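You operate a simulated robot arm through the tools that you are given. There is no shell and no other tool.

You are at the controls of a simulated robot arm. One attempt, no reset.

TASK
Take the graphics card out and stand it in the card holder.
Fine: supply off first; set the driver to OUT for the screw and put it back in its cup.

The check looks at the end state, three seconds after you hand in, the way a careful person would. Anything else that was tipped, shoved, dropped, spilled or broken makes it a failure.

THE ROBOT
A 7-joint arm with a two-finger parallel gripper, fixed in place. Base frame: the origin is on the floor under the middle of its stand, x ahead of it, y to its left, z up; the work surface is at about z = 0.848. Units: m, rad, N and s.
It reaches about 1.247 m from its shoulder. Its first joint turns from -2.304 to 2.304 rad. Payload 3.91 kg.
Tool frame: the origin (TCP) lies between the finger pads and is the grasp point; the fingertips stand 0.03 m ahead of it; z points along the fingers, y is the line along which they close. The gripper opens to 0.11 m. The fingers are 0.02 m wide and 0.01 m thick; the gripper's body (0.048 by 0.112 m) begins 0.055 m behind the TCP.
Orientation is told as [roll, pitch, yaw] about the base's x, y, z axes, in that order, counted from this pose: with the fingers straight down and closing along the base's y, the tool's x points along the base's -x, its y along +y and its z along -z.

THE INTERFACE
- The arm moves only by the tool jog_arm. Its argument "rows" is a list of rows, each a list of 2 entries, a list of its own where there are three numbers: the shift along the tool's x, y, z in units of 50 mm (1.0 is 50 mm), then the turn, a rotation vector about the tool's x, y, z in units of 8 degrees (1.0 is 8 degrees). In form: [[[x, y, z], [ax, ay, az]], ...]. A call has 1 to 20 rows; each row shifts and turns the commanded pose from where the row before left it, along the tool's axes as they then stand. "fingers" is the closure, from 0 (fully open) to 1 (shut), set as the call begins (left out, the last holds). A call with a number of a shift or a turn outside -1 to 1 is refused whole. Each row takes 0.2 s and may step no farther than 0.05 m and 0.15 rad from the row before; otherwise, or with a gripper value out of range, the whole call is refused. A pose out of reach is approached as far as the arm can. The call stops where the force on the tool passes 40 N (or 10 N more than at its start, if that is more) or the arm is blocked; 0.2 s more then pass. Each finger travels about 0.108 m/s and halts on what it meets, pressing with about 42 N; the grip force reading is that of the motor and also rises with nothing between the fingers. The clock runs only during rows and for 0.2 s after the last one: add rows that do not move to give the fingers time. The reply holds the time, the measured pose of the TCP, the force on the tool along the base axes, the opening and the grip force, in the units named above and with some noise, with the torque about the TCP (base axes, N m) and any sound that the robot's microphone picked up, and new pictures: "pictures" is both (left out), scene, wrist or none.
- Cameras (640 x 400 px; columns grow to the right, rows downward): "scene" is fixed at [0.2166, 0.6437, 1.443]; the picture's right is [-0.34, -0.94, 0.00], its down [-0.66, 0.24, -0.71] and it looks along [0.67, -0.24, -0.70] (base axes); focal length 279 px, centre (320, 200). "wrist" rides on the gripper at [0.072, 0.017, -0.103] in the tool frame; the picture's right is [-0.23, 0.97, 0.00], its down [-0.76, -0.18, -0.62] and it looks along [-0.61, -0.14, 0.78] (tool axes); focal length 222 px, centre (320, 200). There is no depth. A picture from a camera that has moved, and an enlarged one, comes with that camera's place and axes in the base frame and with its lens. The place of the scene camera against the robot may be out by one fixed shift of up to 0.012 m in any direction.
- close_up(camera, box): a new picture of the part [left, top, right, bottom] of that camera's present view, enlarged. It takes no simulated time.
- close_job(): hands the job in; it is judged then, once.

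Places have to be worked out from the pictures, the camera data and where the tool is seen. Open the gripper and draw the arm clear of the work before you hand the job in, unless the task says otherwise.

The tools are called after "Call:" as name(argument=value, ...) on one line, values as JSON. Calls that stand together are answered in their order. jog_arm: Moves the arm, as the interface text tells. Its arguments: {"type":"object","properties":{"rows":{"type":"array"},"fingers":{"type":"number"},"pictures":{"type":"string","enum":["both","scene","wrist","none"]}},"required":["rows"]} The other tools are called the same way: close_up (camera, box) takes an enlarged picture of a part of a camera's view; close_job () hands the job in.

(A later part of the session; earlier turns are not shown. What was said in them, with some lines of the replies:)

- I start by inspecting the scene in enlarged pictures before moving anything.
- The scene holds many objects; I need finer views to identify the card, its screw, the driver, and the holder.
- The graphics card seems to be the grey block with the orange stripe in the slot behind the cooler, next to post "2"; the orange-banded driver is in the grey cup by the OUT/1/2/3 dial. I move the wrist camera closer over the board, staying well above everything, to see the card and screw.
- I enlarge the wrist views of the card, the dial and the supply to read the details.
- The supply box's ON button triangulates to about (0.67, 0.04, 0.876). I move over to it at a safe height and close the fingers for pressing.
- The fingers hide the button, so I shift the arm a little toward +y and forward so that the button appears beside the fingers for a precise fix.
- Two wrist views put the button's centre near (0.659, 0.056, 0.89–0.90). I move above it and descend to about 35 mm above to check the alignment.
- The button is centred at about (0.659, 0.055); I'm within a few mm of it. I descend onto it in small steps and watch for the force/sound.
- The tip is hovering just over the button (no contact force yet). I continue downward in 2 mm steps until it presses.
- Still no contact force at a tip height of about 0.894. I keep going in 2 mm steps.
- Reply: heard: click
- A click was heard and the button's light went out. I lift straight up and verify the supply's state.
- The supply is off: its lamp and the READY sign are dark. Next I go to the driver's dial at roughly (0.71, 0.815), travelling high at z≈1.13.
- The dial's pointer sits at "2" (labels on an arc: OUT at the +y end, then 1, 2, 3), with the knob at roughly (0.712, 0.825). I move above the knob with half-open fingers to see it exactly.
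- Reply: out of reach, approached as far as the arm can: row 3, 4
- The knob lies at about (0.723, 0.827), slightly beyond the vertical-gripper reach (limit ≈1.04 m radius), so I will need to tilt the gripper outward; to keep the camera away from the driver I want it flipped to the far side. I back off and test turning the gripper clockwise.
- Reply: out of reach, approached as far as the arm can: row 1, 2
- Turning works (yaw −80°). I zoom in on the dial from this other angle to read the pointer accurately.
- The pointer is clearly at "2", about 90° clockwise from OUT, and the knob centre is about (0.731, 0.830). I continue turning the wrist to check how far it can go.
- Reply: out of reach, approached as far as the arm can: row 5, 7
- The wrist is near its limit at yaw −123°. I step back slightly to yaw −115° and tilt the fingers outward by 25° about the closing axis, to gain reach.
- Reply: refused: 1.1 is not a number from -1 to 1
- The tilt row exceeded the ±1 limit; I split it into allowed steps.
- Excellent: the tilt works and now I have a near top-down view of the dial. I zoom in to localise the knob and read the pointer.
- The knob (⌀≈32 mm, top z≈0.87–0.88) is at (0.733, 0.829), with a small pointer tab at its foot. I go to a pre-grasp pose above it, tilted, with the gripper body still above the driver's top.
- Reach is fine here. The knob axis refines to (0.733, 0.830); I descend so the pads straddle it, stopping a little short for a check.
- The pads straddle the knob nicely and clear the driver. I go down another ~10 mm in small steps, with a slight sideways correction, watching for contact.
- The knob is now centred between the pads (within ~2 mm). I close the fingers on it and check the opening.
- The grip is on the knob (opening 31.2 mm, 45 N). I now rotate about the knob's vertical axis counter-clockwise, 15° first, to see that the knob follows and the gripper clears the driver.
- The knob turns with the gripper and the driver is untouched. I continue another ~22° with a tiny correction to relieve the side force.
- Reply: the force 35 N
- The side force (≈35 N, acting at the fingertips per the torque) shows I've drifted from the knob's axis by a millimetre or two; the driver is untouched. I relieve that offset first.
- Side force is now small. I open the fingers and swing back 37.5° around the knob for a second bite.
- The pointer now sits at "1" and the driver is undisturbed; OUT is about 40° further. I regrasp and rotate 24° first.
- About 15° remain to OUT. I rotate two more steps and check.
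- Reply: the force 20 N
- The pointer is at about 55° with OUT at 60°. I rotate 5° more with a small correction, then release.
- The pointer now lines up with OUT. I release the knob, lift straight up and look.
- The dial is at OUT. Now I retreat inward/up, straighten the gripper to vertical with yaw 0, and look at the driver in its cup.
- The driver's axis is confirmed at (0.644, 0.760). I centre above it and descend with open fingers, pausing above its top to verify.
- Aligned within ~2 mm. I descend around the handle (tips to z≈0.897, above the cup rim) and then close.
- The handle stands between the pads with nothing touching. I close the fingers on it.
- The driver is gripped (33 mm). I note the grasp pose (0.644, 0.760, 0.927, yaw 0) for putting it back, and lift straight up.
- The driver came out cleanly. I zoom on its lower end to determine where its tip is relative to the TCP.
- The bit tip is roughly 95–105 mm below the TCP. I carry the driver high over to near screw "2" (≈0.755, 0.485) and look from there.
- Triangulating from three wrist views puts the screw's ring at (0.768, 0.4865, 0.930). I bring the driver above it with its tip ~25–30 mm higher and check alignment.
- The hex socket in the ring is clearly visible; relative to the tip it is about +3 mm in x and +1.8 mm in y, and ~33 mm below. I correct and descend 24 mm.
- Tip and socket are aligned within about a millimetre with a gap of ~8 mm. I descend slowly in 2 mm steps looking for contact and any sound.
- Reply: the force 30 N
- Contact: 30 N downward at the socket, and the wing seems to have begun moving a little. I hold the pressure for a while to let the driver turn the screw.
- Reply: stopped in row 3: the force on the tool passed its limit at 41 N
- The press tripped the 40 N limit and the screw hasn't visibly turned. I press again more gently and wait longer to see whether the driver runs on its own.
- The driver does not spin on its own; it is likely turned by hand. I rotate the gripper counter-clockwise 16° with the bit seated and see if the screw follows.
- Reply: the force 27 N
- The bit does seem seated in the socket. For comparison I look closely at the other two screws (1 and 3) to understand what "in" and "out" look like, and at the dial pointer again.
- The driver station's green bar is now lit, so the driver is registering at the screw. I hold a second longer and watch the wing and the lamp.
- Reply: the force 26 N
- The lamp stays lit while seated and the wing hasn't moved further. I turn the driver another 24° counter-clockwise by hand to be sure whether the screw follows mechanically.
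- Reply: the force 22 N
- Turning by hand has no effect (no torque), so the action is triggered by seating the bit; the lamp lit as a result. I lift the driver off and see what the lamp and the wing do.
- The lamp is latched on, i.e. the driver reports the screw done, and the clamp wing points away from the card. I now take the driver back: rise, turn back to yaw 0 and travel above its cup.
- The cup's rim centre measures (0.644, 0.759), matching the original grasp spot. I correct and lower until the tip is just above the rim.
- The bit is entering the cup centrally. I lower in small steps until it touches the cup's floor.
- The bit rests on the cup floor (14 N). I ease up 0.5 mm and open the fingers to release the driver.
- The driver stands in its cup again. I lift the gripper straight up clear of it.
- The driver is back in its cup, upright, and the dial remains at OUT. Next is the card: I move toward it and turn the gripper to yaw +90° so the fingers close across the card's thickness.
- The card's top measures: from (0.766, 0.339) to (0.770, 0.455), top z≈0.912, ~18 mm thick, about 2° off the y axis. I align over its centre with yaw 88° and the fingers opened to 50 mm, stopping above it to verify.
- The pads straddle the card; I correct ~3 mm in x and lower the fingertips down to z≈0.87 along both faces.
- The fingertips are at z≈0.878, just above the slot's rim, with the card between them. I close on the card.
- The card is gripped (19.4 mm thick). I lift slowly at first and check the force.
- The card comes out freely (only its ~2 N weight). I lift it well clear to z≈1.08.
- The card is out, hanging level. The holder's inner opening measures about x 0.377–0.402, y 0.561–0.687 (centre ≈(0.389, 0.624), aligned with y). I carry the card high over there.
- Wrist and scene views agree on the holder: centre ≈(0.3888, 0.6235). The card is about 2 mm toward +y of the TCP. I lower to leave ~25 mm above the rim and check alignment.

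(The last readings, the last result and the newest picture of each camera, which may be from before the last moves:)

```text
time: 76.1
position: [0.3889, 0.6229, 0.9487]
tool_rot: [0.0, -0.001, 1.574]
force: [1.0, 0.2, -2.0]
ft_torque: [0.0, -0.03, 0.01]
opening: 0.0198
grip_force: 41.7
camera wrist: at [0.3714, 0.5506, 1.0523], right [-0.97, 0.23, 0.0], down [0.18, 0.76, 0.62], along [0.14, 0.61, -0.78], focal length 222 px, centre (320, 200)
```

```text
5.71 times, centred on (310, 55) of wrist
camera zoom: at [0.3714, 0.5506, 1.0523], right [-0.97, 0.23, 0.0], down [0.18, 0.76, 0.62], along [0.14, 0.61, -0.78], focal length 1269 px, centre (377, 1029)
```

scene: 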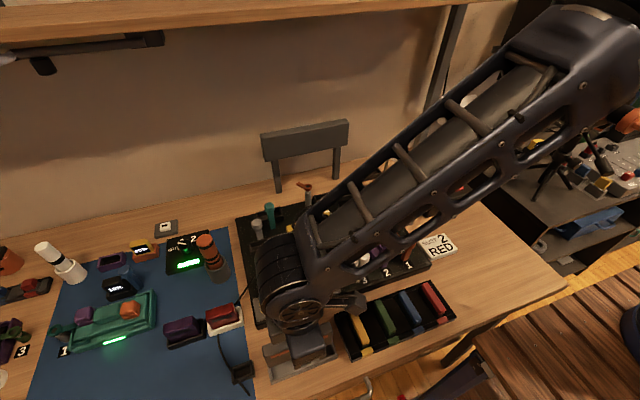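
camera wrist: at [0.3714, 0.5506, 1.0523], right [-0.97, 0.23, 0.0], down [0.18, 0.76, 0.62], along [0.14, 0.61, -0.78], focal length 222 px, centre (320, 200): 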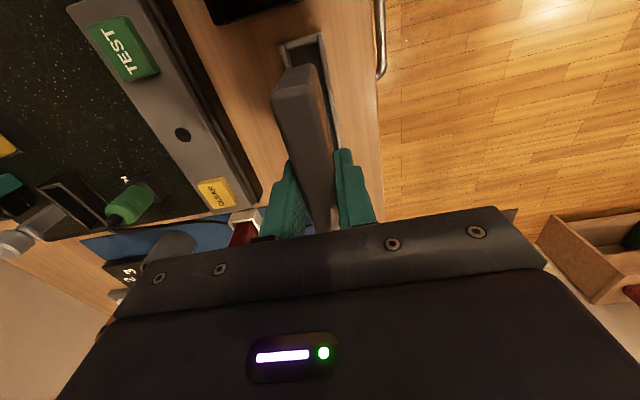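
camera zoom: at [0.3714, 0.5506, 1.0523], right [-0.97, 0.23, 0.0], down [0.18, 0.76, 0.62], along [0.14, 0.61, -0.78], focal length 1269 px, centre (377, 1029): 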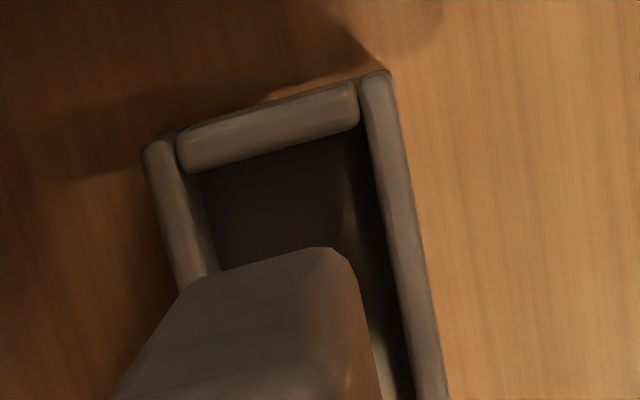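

From the zooms: the card's lower edge needs to shift about −2 mm in x and −4 mm in y to be centred in the holder. I apply that, lower 18 mm, and re-check.

Call:
jog_arm(rows=[[[0.08, 0.04, 0], [0, 0, 0]], [[0, 0, 0.2], [0, 0, 0]], [[0, 0, 0.16], [0, 0, 0]], [[0, 0, 0], [0, 0, 0]]], pictures="none")

Call:
close_up(camera="wrist", box=[270, 20, 350, 90])

Call:
close_up(camera="scene", box=[260, 335, 310, 390])

Call:
close_up(camera="scene", box=[315, 315, 365, 370])

```text
time: 77.1
position: [0.387, 0.6193, 0.9315]
tool_rot: [-0.001, -0.002, 1.572]
force: [-0.5, -0.2, -2.5]
ft_torque: [-0.03, 0.02, -0.01]
opening: 0.0198
grip_force: 41.4
```

```text
5.71 times, centred on (310, 55) of wrist
camera zoom: at [0.369, 0.5457, 1.0353], right [-0.97, 0.23, 0.0], down [0.18, 0.76, 0.62], along [0.14, 0.61, -0.78], focal length 1269 px, centre (377, 1029)
```

zoom: 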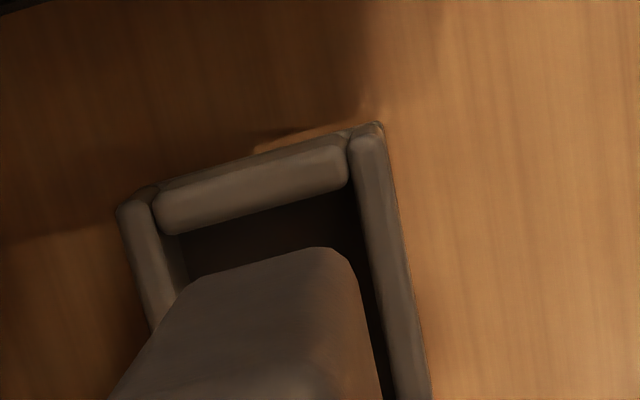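

```text
7.27 times, centred on (285, 362) of scene
camera zoom: at [0.2166, 0.6437, 1.443], right [-0.34, -0.94, 0.0], down [-0.66, 0.24, -0.71], along [0.67, -0.24, -0.7], focal length 2030 px, centre (574, -982)
```

zoom: 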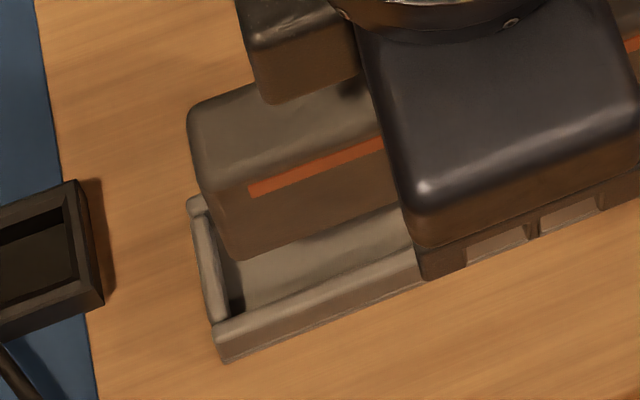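

```text
7.27 times, centred on (340, 342) of scene
camera zoom: at [0.2166, 0.6437, 1.443], right [-0.34, -0.94, 0.0], down [-0.66, 0.24, -0.71], along [0.67, -0.24, -0.7], focal length 2030 px, centre (174, -836)
```

zoom: 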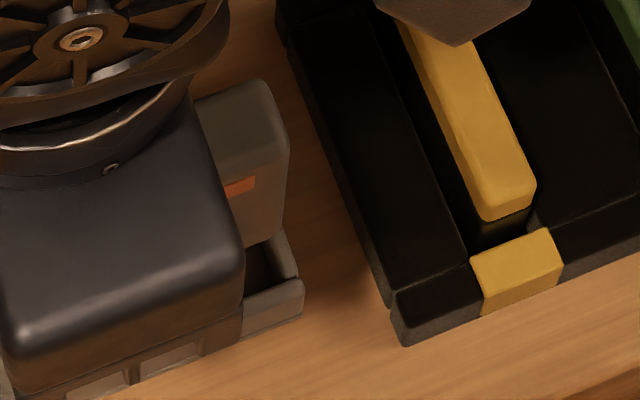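

Now the card's lower edge is centred: x within ~0.5 mm, y clearance about 4–6 mm at each end. I nudge +1 mm in y and lower to rim level to check once more.

Call:
jog_arm(rows=[[[-0.02, 0, 0.08], [0, 0, 0]], [[0, 0, 0.08], [0, 0, 0]], [[0, 0, 0], [0, 0, 0]]], pictures="none")

Call:
close_up(camera="wrist", box=[270, 20, 350, 90])

Call:
close_up(camera="scene", box=[260, 335, 310, 390])

```text
time: 77.9
position: [0.3877, 0.6209, 0.9237]
tool_rot: [-0.001, -0.002, 1.573]
force: [-0.1, -0.1, -2.3]
ft_torque: [-0.01, 0.02, 0.0]
opening: 0.0195
grip_force: 42.5
```

```text
5.71 times, centred on (310, 55) of wrist
camera zoom: at [0.3688, 0.5472, 1.0269], right [-0.97, 0.23, 0.0], down [0.18, 0.76, 0.62], along [0.14, 0.61, -0.78], focal length 1269 px, centre (377, 1029)
```

zoom: 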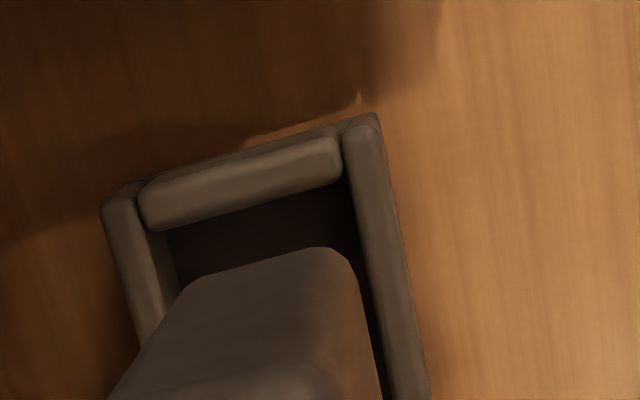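

```text
7.27 times, centred on (285, 362) of scene
camera zoom: at [0.2166, 0.6437, 1.443], right [-0.34, -0.94, 0.0], down [-0.66, 0.24, -0.71], along [0.67, -0.24, -0.7], focal length 2030 px, centre (574, -982)
```

zoom: 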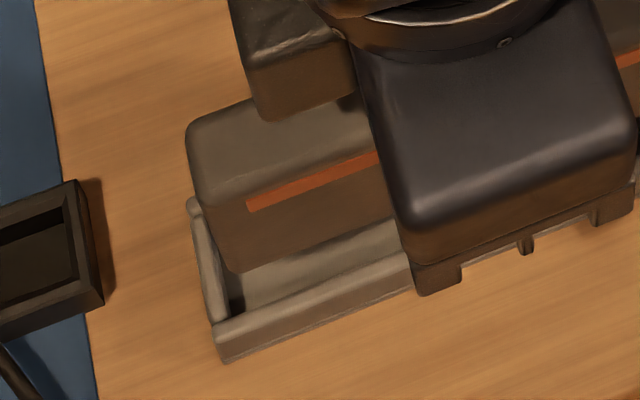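

The card is between the walls (about 2 mm / 1 mm gaps). I shift +0.5 mm in x and lower in small steps until it touches the holder's floor.

Call:
jog_arm(rows=[[[0, -0.01, 0.06], [0, 0, 0]], [[0, 0, 0.06], [0, 0, 0]], [[0, 0, 0.06], [0, 0, 0]]], pictures="none")

Call:
close_up(camera="wrist", box=[270, 20, 350, 90])

Call:
close_up(camera="scene", box=[260, 335, 310, 390])

```text
time: 78.7
position: [0.3873, 0.6192, 0.9142]
tool_rot: [0.001, -0.003, 1.573]
force: [0.1, 0.2, -1.8]
ft_torque: [-0.02, -0.03, -0.03]
opening: 0.0198
grip_force: 43.2
```

```text
5.71 times, centred on (310, 55) of wrist
camera zoom: at [0.3691, 0.5467, 1.0182], right [-0.97, 0.23, 0.0], down [0.18, 0.76, 0.62], along [0.14, 0.61, -0.78], focal length 1269 px, centre (377, 1029)
```

zoom: 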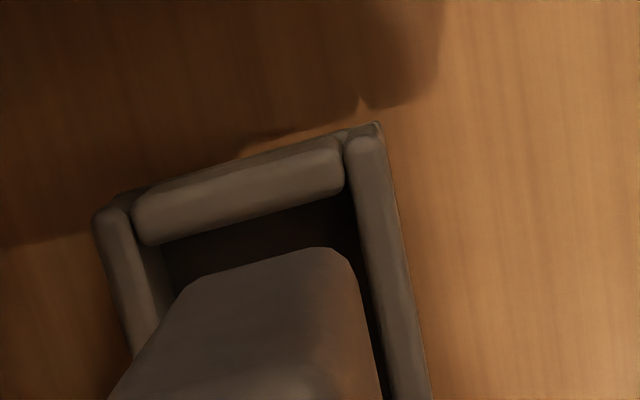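

```text
7.27 times, centred on (285, 362) of scene
camera zoom: at [0.2166, 0.6437, 1.443], right [-0.34, -0.94, 0.0], down [-0.66, 0.24, -0.71], along [0.67, -0.24, -0.7], focal length 2030 px, centre (574, -982)
```

zoom: 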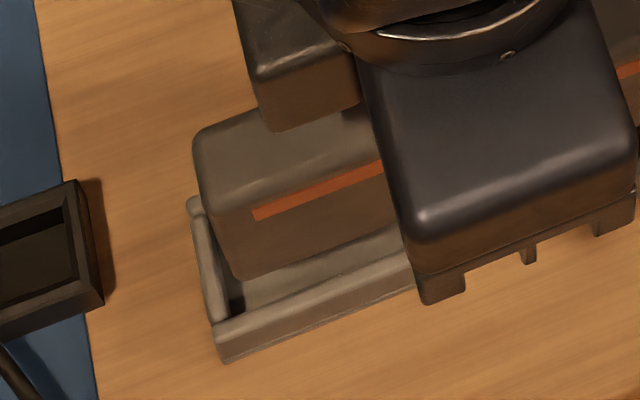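

Re-examining the geometry (the card's bottom is only ~51 mm below the TCP, so it is still ~18 mm above the rim), the card should go +1.2 mm in x and +2 mm in y. I apply that, lower 8 mm and re-check.

Call:
jog_arm(rows=[[[-0.04, -0.024, 0.06], [0, 0, 0]], [[0, 0, 0.1], [0, 0, 0]], [[0, 0, 0], [0, 0, 0]]], pictures="none")

Call:
close_up(camera="wrist", box=[270, 20, 350, 90])

Call:
close_up(camera="scene", box=[260, 335, 310, 390])

Call:
close_up(camera="scene", box=[315, 315, 365, 370])

```text
time: 79.5
position: [0.3877, 0.6213, 0.9069]
tool_rot: [-0.001, -0.003, 1.574]
force: [0.2, -0.5, -2.2]
ft_torque: [0.02, -0.01, 0.01]
opening: 0.0198
grip_force: 42.0
```

```text
5.71 times, centred on (310, 55) of wrist
camera zoom: at [0.3704, 0.5489, 1.0107], right [-0.97, 0.23, 0.0], down [0.18, 0.76, 0.62], along [0.14, 0.61, -0.78], focal length 1269 px, centre (377, 1029)
```

zoom: 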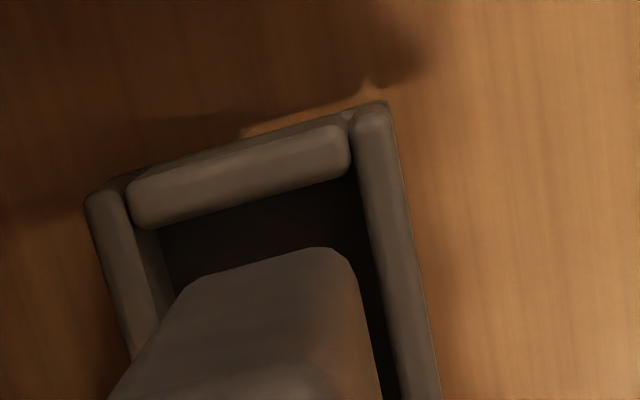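

```text
7.27 times, centred on (285, 362) of scene
camera zoom: at [0.2166, 0.6437, 1.443], right [-0.34, -0.94, 0.0], down [-0.66, 0.24, -0.71], along [0.67, -0.24, -0.7], focal length 2030 px, centre (574, -982)
```

zoom: 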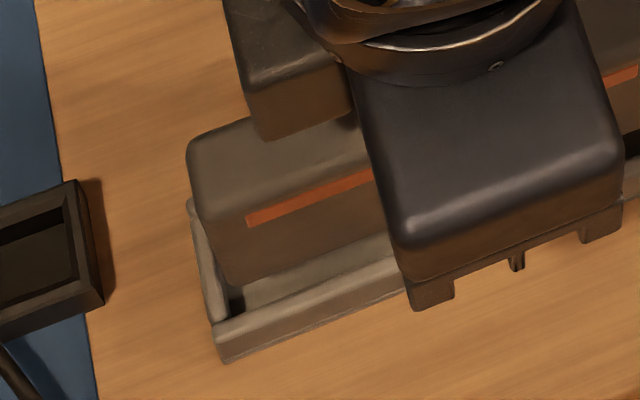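

```text
7.27 times, centred on (340, 342) of scene
camera zoom: at [0.2166, 0.6437, 1.443], right [-0.34, -0.94, 0.0], down [-0.66, 0.24, -0.71], along [0.67, -0.24, -0.7], focal length 2030 px, centre (174, -836)
```

zoom: 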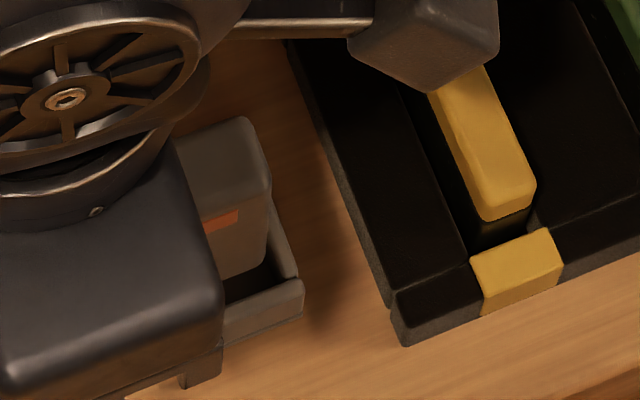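

Now it is centred in both views (gaps roughly 3–5 mm in y, ~2 mm in x). I continue down in 2.5 mm steps, watching the force.

Call:
jog_arm(rows=[[[0, 0, 0.05], [0, 0, 0]], [[0, 0, 0.05], [0, 0, 0]], [[0, 0, 0.05], [0, 0, 0]], [[0, 0, 0.05], [0, 0, 0]]], pictures="none")

Call:
close_up(camera="wrist", box=[270, 20, 350, 90])

Call:
close_up(camera="scene", box=[260, 335, 310, 390])

```text
time: 80.5
position: [0.388, 0.622, 0.8966]
tool_rot: [0.001, -0.001, 1.573]
force: [0.7, 0.1, -1.2]
ft_torque: [-0.02, 0.0, 0.01]
opening: 0.0197
grip_force: 42.2
```

```text
5.71 times, centred on (310, 55) of wrist
camera zoom: at [0.3703, 0.5494, 0.9995], right [-0.97, 0.23, 0.0], down [0.18, 0.76, 0.62], along [0.14, 0.61, -0.78], focal length 1269 px, centre (377, 1029)
```

zoom: 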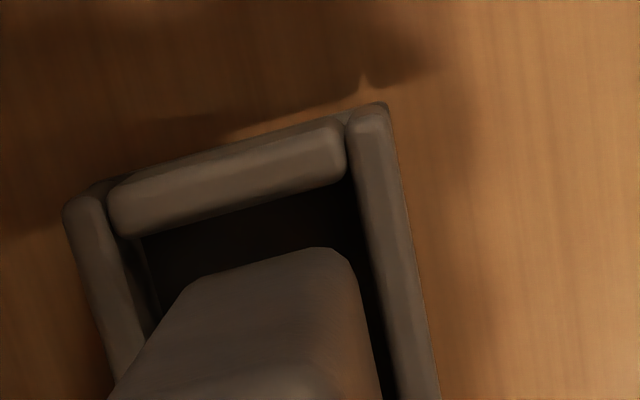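

```text
7.27 times, centred on (285, 362) of scene
camera zoom: at [0.2166, 0.6437, 1.443], right [-0.34, -0.94, 0.0], down [-0.66, 0.24, -0.71], along [0.67, -0.24, -0.7], focal length 2030 px, centre (574, -982)
```

zoom: 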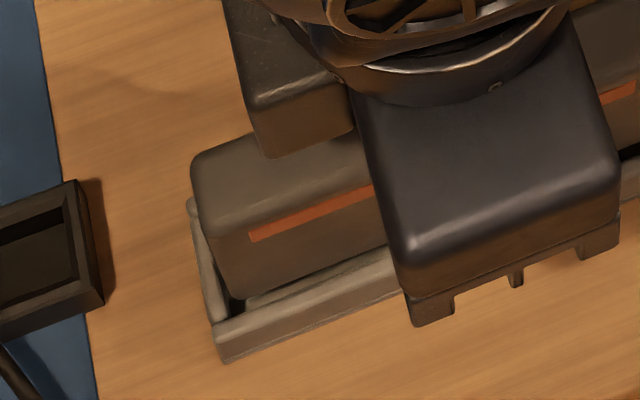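

Call:
jog_arm(rows=[[[0, -0.016, 0.04], [0, 0, 0]], [[0, 0, 0.04], [0, 0, 0]], [[0, 0, 0.04], [0, 0, 0]]], pictures="none")

Call:
close_up(camera="wrist", box=[270, 20, 350, 90])

Call:
close_up(camera="scene", box=[260, 335, 310, 390])

```text
time: 81.3
position: [0.3903, 0.6222, 0.8922]
tool_rot: [0.001, -0.001, 1.572]
force: [0.4, 1.2, -2.5]
ft_torque: [-0.02, -0.01, -0.01]
opening: 0.0198
grip_force: 42.0
```

```text
5.71 times, centred on (310, 55) of wrist
camera zoom: at [0.3715, 0.5493, 0.9938], right [-0.97, 0.23, 0.0], down [0.18, 0.76, 0.62], along [0.14, 0.61, -0.78], focal length 1269 px, centre (377, 1029)
```

zoom: 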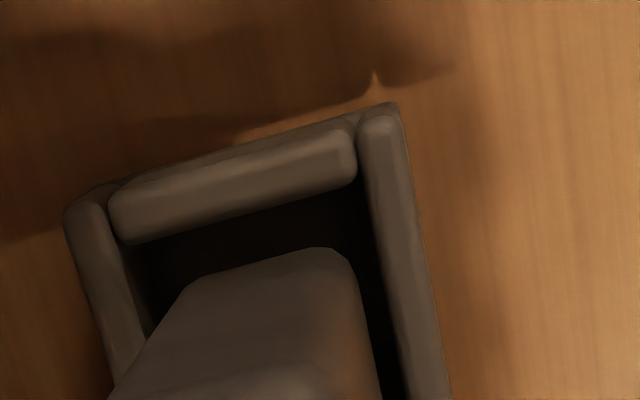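

```text
7.27 times, centred on (285, 362) of scene
camera zoom: at [0.2166, 0.6437, 1.443], right [-0.34, -0.94, 0.0], down [-0.66, 0.24, -0.71], along [0.67, -0.24, -0.7], focal length 2030 px, centre (574, -982)
```

zoom: 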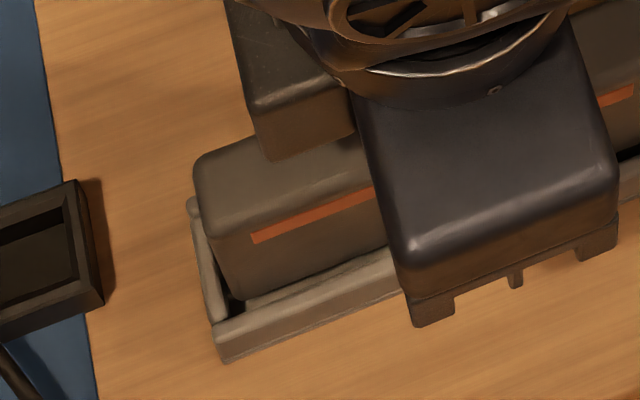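

Call:
jog_arm(rows=[[[0, -0.006, 0.04], [0, 0, 0]], [[0, 0, 0.04], [0, 0, 0]], [[0, 0, 0.04], [0, 0, 0]]], pictures="none")

Call:
close_up(camera="wrist", box=[270, 20, 350, 90])

Call:
close_up(camera="scene", box=[260, 335, 310, 390])

```text
time: 82.1
position: [0.389, 0.6229, 0.8836]
tool_rot: [0.0, -0.002, 1.572]
force: [-0.1, 0.3, -2.3]
ft_torque: [0.02, -0.05, -0.02]
opening: 0.0199
grip_force: 42.0
```

```text
5.71 times, centred on (310, 55) of wrist
camera zoom: at [0.3712, 0.5494, 0.9879], right [-0.97, 0.23, 0.0], down [0.18, 0.76, 0.62], along [0.14, 0.61, -0.78], focal length 1269 px, centre (377, 1029)
```

zoom: 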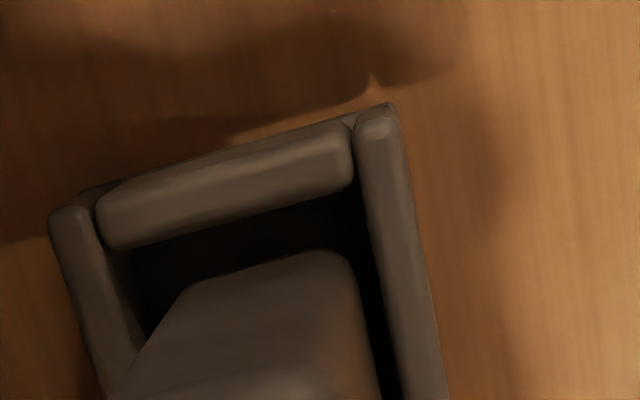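

```text
7.27 times, centred on (285, 362) of scene
camera zoom: at [0.2166, 0.6437, 1.443], right [-0.34, -0.94, 0.0], down [-0.66, 0.24, -0.71], along [0.67, -0.24, -0.7], focal length 2030 px, centre (574, -982)
```

zoom: 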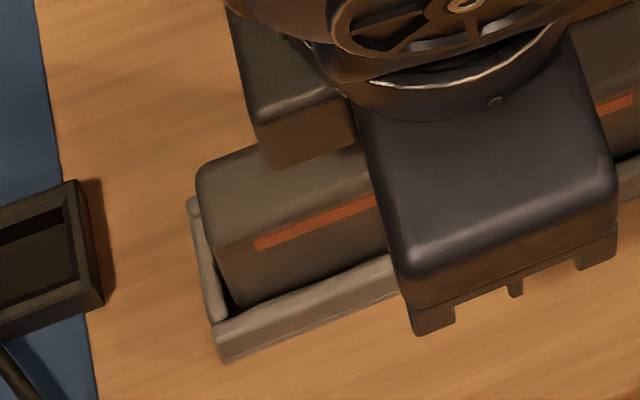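

The card is now inside the holder without touching. I continue to the floor in 2 mm steps.

Call:
jog_arm(rows=[[[0, 0, 0.04], [0, 0, 0]], [[0, 0, 0.03], [0, 0, 0]]], pictures="none")

Call:
close_up(camera="wrist", box=[270, 20, 350, 90])

Call:
close_up(camera="scene", box=[260, 335, 310, 390])

```text
time: 82.7
position: [0.3912, 0.6222, 0.8819]
tool_rot: [0.001, -0.003, 1.571]
force: [-0.5, 0.3, -2.0]
ft_torque: [0.01, -0.01, 0.02]
opening: 0.0199
grip_force: 41.7
```

```text
5.71 times, centred on (310, 55) of wrist
camera zoom: at [0.3717, 0.5495, 0.9843], right [-0.97, 0.23, 0.0], down [0.18, 0.76, 0.62], along [0.14, 0.61, -0.78], focal length 1269 px, centre (377, 1029)
```

zoom: 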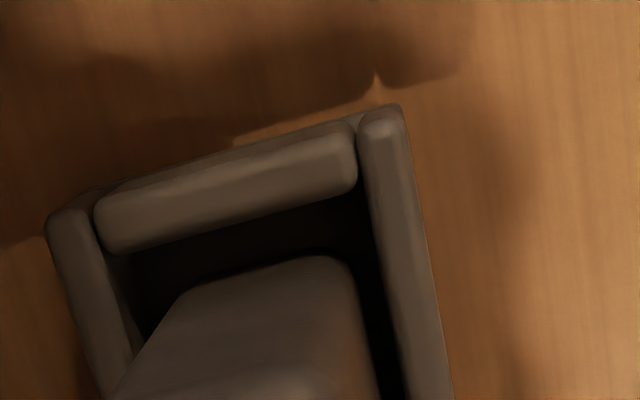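

```text
7.27 times, centred on (285, 362) of scene
camera zoom: at [0.2166, 0.6437, 1.443], right [-0.34, -0.94, 0.0], down [-0.66, 0.24, -0.71], along [0.67, -0.24, -0.7], focal length 2030 px, centre (574, -982)
```

zoom: 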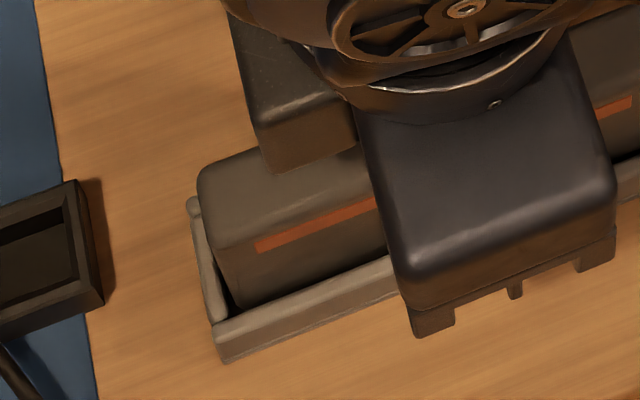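

Call:
jog_arm(rows=[[[0, 0, 0.03], [0, 0, 0]], [[0, 0, 0.03], [0, 0, 0]]], pictures="wrist")

Call:
close_up(camera="wrist", box=[270, 60, 390, 180])

```text
time: 83.3
position: [0.3906, 0.6214, 0.8777]
tool_rot: [-0.001, -0.002, 1.572]
force: [0.5, -1.8, -0.1]
ft_torque: [0.09, -0.01, 0.01]
opening: 0.0197
grip_force: 42.1
camera wrist: at [0.3717, 0.5494, 0.9815], right [-0.97, 0.23, 0.0], down [0.18, 0.76, 0.62], along [0.14, 0.61, -0.78], focal length 222 px, centre (320, 200)
```

wrist: 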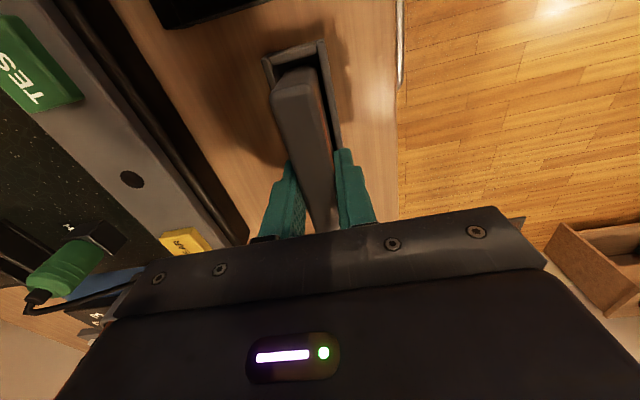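

```text
3.33 times, centred on (330, 120) of wrist
camera zoom: at [0.3717, 0.5494, 0.9815], right [-0.97, 0.23, 0.0], down [0.18, 0.76, 0.62], along [0.14, 0.61, -0.78], focal length 740 px, centre (287, 467)
```

zoom: 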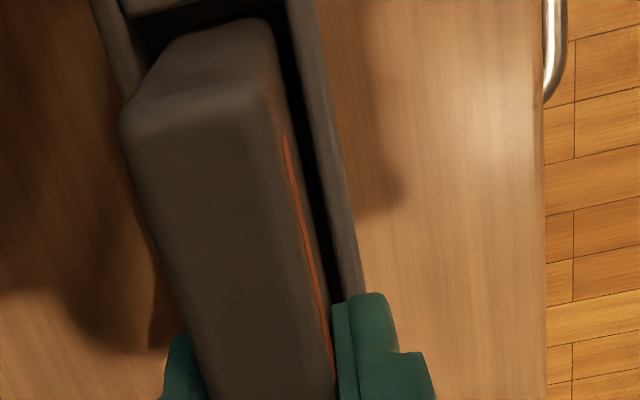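

The weight reading has dropped to ~0, suggesting the card is just touching the floor. I lower 1 mm more to confirm.

Call:
jog_arm(rows=[[[0, 0, 0.02], [0, 0, 0]], [[0, 0, 0], [0, 0, 0]]], pictures="none")

Call:
close_up(camera="scene", box=[255, 310, 365, 395])

```text
time: 83.9
position: [0.3892, 0.6228, 0.8791]
tool_rot: [-0.003, -0.003, 1.572]
force: [0.5, -2.5, 18.1]
ft_torque: [-1.04, 0.02, 0.06]
opening: 0.0198
grip_force: 41.8
```

```text
4.71 times, centred on (310, 352) of scene
camera zoom: at [0.2166, 0.6437, 1.443], right [-0.34, -0.94, 0.0], down [-0.66, 0.24, -0.71], along [0.67, -0.24, -0.7], focal length 1314 px, centre (367, -518)
```

zoom: 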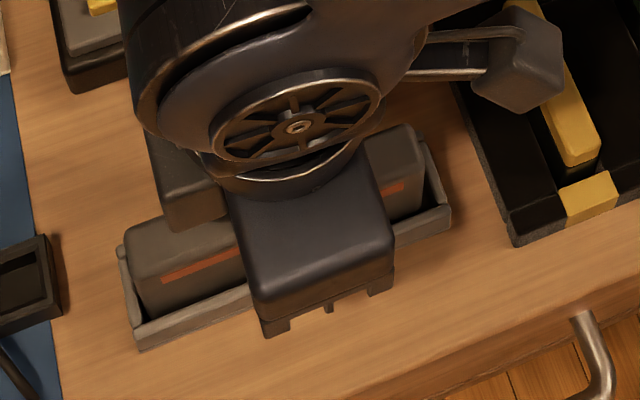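

Firm contact with the holder's floor (18 N, at the card's −y end). I ease up slightly and then open the fingers to release it.

Call:
jog_arm(rows=[[[0, 0, -0.012], [0, 0, 0]], [[0, 0, 0], [0, 0, 0]]], pictures="none")

```text
time: 84.5
position: [0.3895, 0.6218, 0.8787]
tool_rot: [0.0, -0.004, 1.573]
force: [0.3, 1.9, 15.7]
ft_torque: [-0.3, 0.03, 0.01]
opening: 0.0199
grip_force: 41.9
```

Call:
jog_arm(rows=[[[0, 0, -0.01], [0, 0, 0]], [[0, 0, 0], [0, 0, 0]]], pictures="none")

Call:
jog_arm(rows=[[[0, 0, 0], [0, 0, 0]], [[0, 0, 0], [0, 0, 0]], [[0, 0, 0], [0, 0, 0]]], fingers=0.6, pictures="wrist")

Call:
close_up(camera="scene", box=[255, 310, 365, 395])

Call:
close_up(camera="wrist", box=[230, 20, 390, 180])

```text
time: 85.1
position: [0.3897, 0.6219, 0.8788]
tool_rot: [-0.002, -0.001, 1.571]
force: [-0.2, -1.0, 11.0]
ft_torque: [0.76, -0.08, -0.09]
opening: 0.0197
grip_force: 42.0
```

```text
time: 85.9
position: [0.3896, 0.6221, 0.8784]
tool_rot: [0.0, -0.002, 1.574]
force: [-0.3, -0.2, 0.1]
ft_torque: [0.03, 0.0, -0.01]
opening: 0.0437
grip_force: 0.0
camera wrist: at [0.3716, 0.5497, 0.9813], right [-0.97, 0.23, 0.0], down [0.18, 0.76, 0.62], along [0.14, 0.61, -0.78], focal length 222 px, centre (320, 200)
```

wrist: 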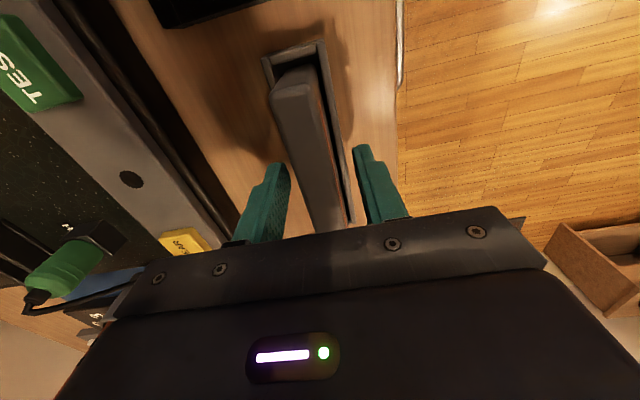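

```text
4.71 times, centred on (310, 352) of scene
camera zoom: at [0.2166, 0.6437, 1.443], right [-0.34, -0.94, 0.0], down [-0.66, 0.24, -0.71], along [0.67, -0.24, -0.7], focal length 1314 px, centre (367, -518)
```

zoom: 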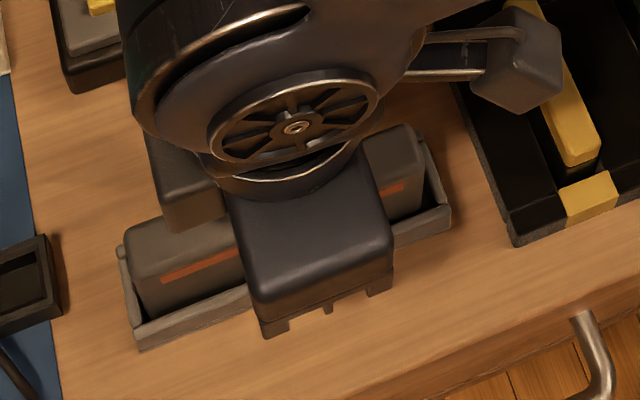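

```text
2.50 times, centred on (310, 100) of wrist
camera zoom: at [0.3716, 0.5497, 0.9813], right [-0.97, 0.23, 0.0], down [0.18, 0.76, 0.62], along [0.14, 0.61, -0.78], focal length 555 px, centre (345, 450)
```

zoom: 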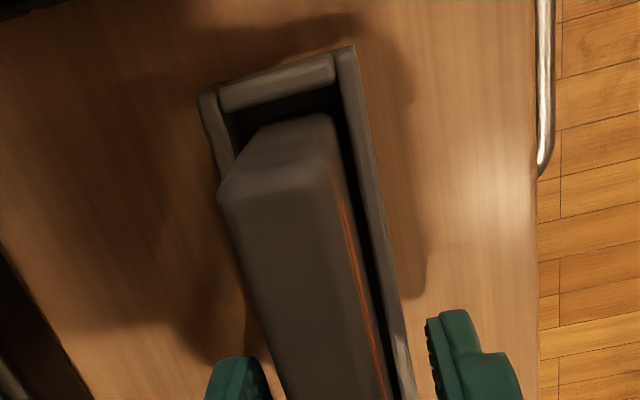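

The card stands upright in the holder. I withdraw the gripper straight up.

Call:
jog_arm(rows=[[[0, 0, -0.2], [0, 0, 0]], [[0, 0, -0.5], [0, 0, 0]], [[0, 0, -0.8], [0, 0, 0]], [[0, 0, -0.9], [0, 0, 0]], [[0, 0, -0.9], [0, 0, 0]], [[0, 0, -0.9], [0, 0, 0]]])

Call:
close_up(camera="wrist", box=[220, 20, 420, 180])

Call:
close_up(camera="scene", box=[240, 300, 380, 395])

```text
time: 87.3
position: [0.393, 0.6223, 1.0913]
tool_rot: [-0.001, -0.001, 1.574]
force: [0.5, -1.0, -1.0]
ft_torque: [-0.02, 0.0, 0.03]
opening: 0.0438
grip_force: 0.0
camera wrist: at [0.3741, 0.5494, 1.1946], right [-0.97, 0.23, 0.0], down [0.18, 0.76, 0.62], along [0.14, 0.61, -0.78], focal length 222 px, centre (320, 200)
```

scene: 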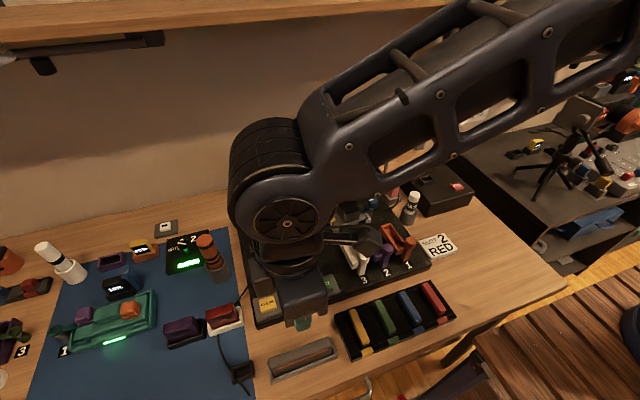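
wrist: 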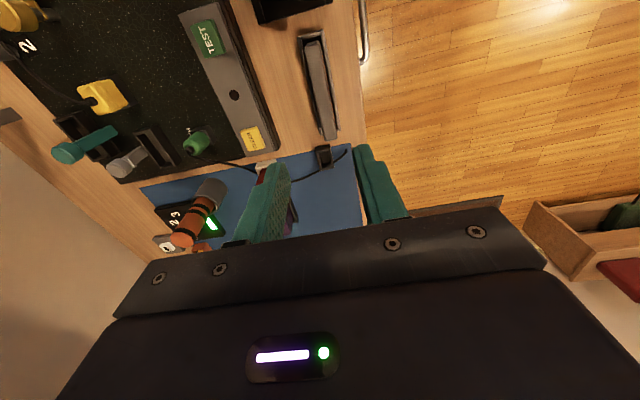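

```text
2.50 times, centred on (320, 100) of wrist
camera zoom: at [0.3741, 0.5494, 1.1946], right [-0.97, 0.23, 0.0], down [0.18, 0.76, 0.62], along [0.14, 0.61, -0.78], focal length 555 px, centre (320, 450)
```

zoom: 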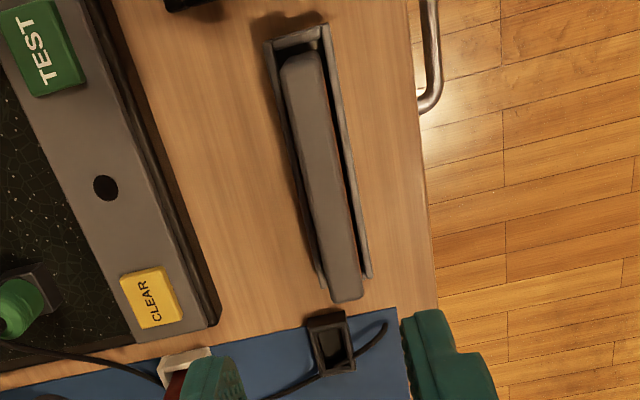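

```text
4.21 times, centred on (310, 348) of scene
camera zoom: at [0.2166, 0.6437, 1.443], right [-0.34, -0.94, 0.0], down [-0.66, 0.24, -0.71], along [0.67, -0.24, -0.7], focal length 1176 px, centre (362, -421)
```

zoom: 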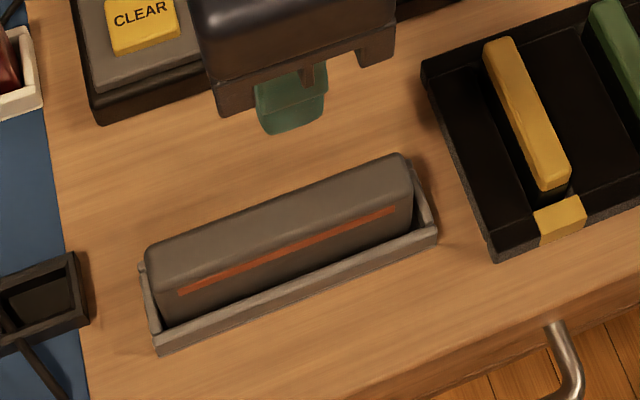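

The card stands upright inside the holder. I open the gripper and draw the arm up and away to near its starting place, then inspect the whole bench.

Call:
jog_arm(rows=[[[0, 0, -0.9], [0, 0, 0]], [[0, 0, -0.9], [0, 0, 0]], [[0.74, -0.42, 0], [0, 0, 0.9]], [[0.74, -0.42, 0], [0, 0, 0]], [[0.7, -0.5, 0], [0, 0, 0]], [[0.7, -0.5, 0], [0, 0, 0]], [[0.7, -0.5, 0], [0, 0, 0]], [[0, 0, 0], [0, 0, 1]], [[0, 0, 0], [0, 0, 1]], [[0, 0, 0], [0, 0, 1]], [[0, 0, 0], [0, 0, 1]], [[0, 0, 0], [0, 0, 1]], [[0, 0, 0], [0, 0, 1]], [[0, 0, 0], [0, 0, 1]], [[0, 0, 0], [0, 0, 1]], [[0, 0, 0], [0, 0, 1]], [[0, 0, 0], [0, 0, 1]], [[0, 0, 0], [0, 0, 0.35]]], fingers=0)

Call:
close_up(camera="scene", box=[230, 160, 480, 330])

Call:
close_up(camera="scene", box=[20, 210, 270, 400])

Call:
close_up(camera="scene", box=[230, 300, 390, 400])

```text
time: 91.1
position: [0.488, 0.43, 1.1782]
tool_rot: [0.002, 0.0, 0.0]
force: [0.0, 0.4, -0.7]
ft_torque: [0.01, -0.04, 0.0]
opening: 0.1101
grip_force: 0.0
camera wrist: at [0.4144, 0.4485, 1.2818], right [0.23, 0.97, 0.0], down [0.76, -0.18, 0.62], along [0.61, -0.14, -0.78], focal length 222 px, centre (320, 200)
```

scene: 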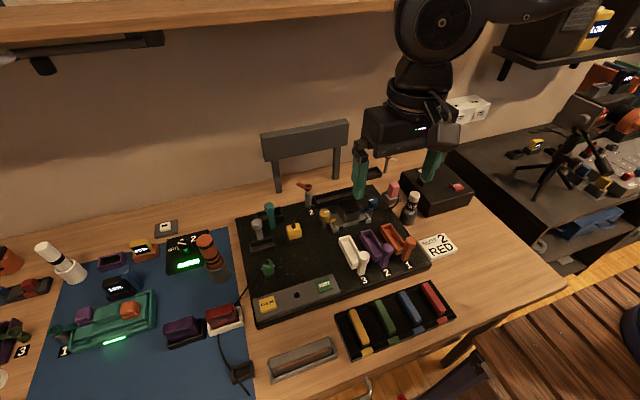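
wrist: 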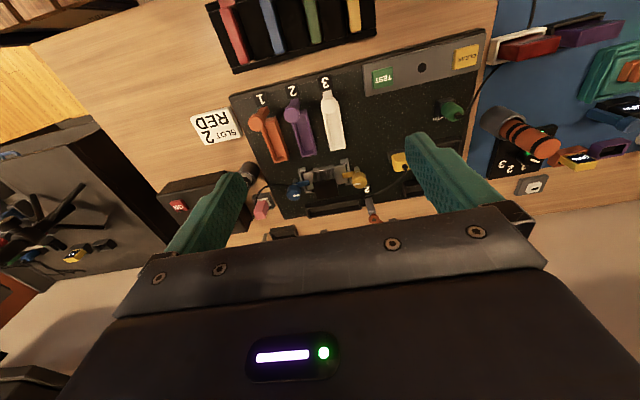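

```text
2.35 times, centred on (355, 245) of scene
camera zoom: at [0.2166, 0.6437, 1.443], right [-0.34, -0.94, 0.0], down [-0.66, 0.24, -0.71], along [0.67, -0.24, -0.7], focal length 657 px, centre (238, 94)
```

zoom: 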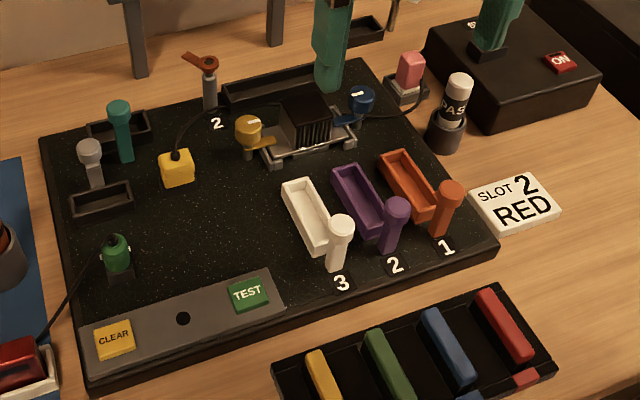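

```text
2.11 times, centred on (145, 305) of scene
camera zoom: at [0.2166, 0.6437, 1.443], right [-0.34, -0.94, 0.0], down [-0.66, 0.24, -0.71], along [0.67, -0.24, -0.7], focal length 588 px, centre (688, -21)
```

zoom: 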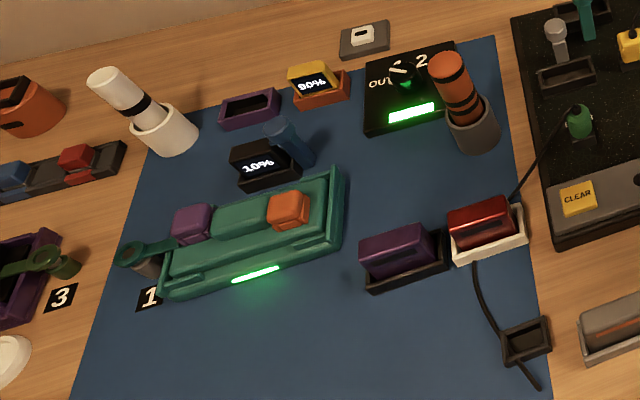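

```text
4.00 times, centred on (310, 350) of scene
camera zoom: at [0.2166, 0.6437, 1.443], right [-0.34, -0.94, 0.0], down [-0.66, 0.24, -0.71], along [0.67, -0.24, -0.7], focal length 1117 px, centre (360, -400)
```

zoom: 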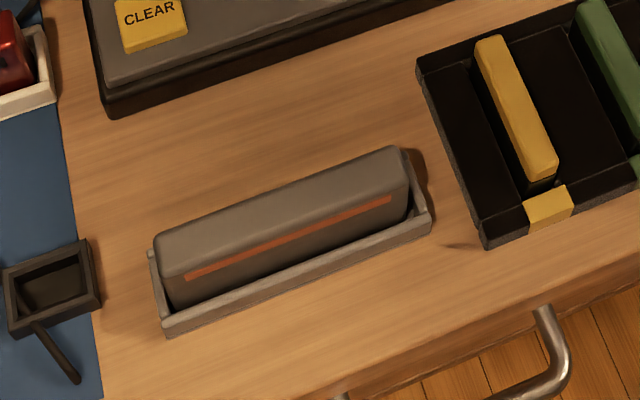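

Final state: supply off with its sign dark, dial at OUT with the driver upright in its cup, card slot empty, and card upright in the holder. Nothing else has moved from its original place, and the arm is open and clear of the work. I hand in the job.

Call:
close_job()

```text
The job is handed in.
```

The graphics card is out of its slot and standing upright in the grey card holder, and the job is handed in. I don't have the check's result.

- **Supply:** I pressed the button once before touching anything else. Its lamp and the READY sign both went dark, and it is still off.
- **Driver and screw:** I turned the dial from 2 to OUT and seated the bit in screw 2, and the green bar on the dial plate lit and stayed lit.
    - The screw's wing moved only about 2°. It was already pointing away from the card before I started, so I can't say for certain that the driver loosened the screw.
    - The card then lifted out freely, with nothing holding it.
- **Driver:** It is back in its cup, upright, with the dial still at OUT.
- **Rest of the bench:** Compared with the first pictures, nothing else looks moved. The gripper is open and clear of the work.
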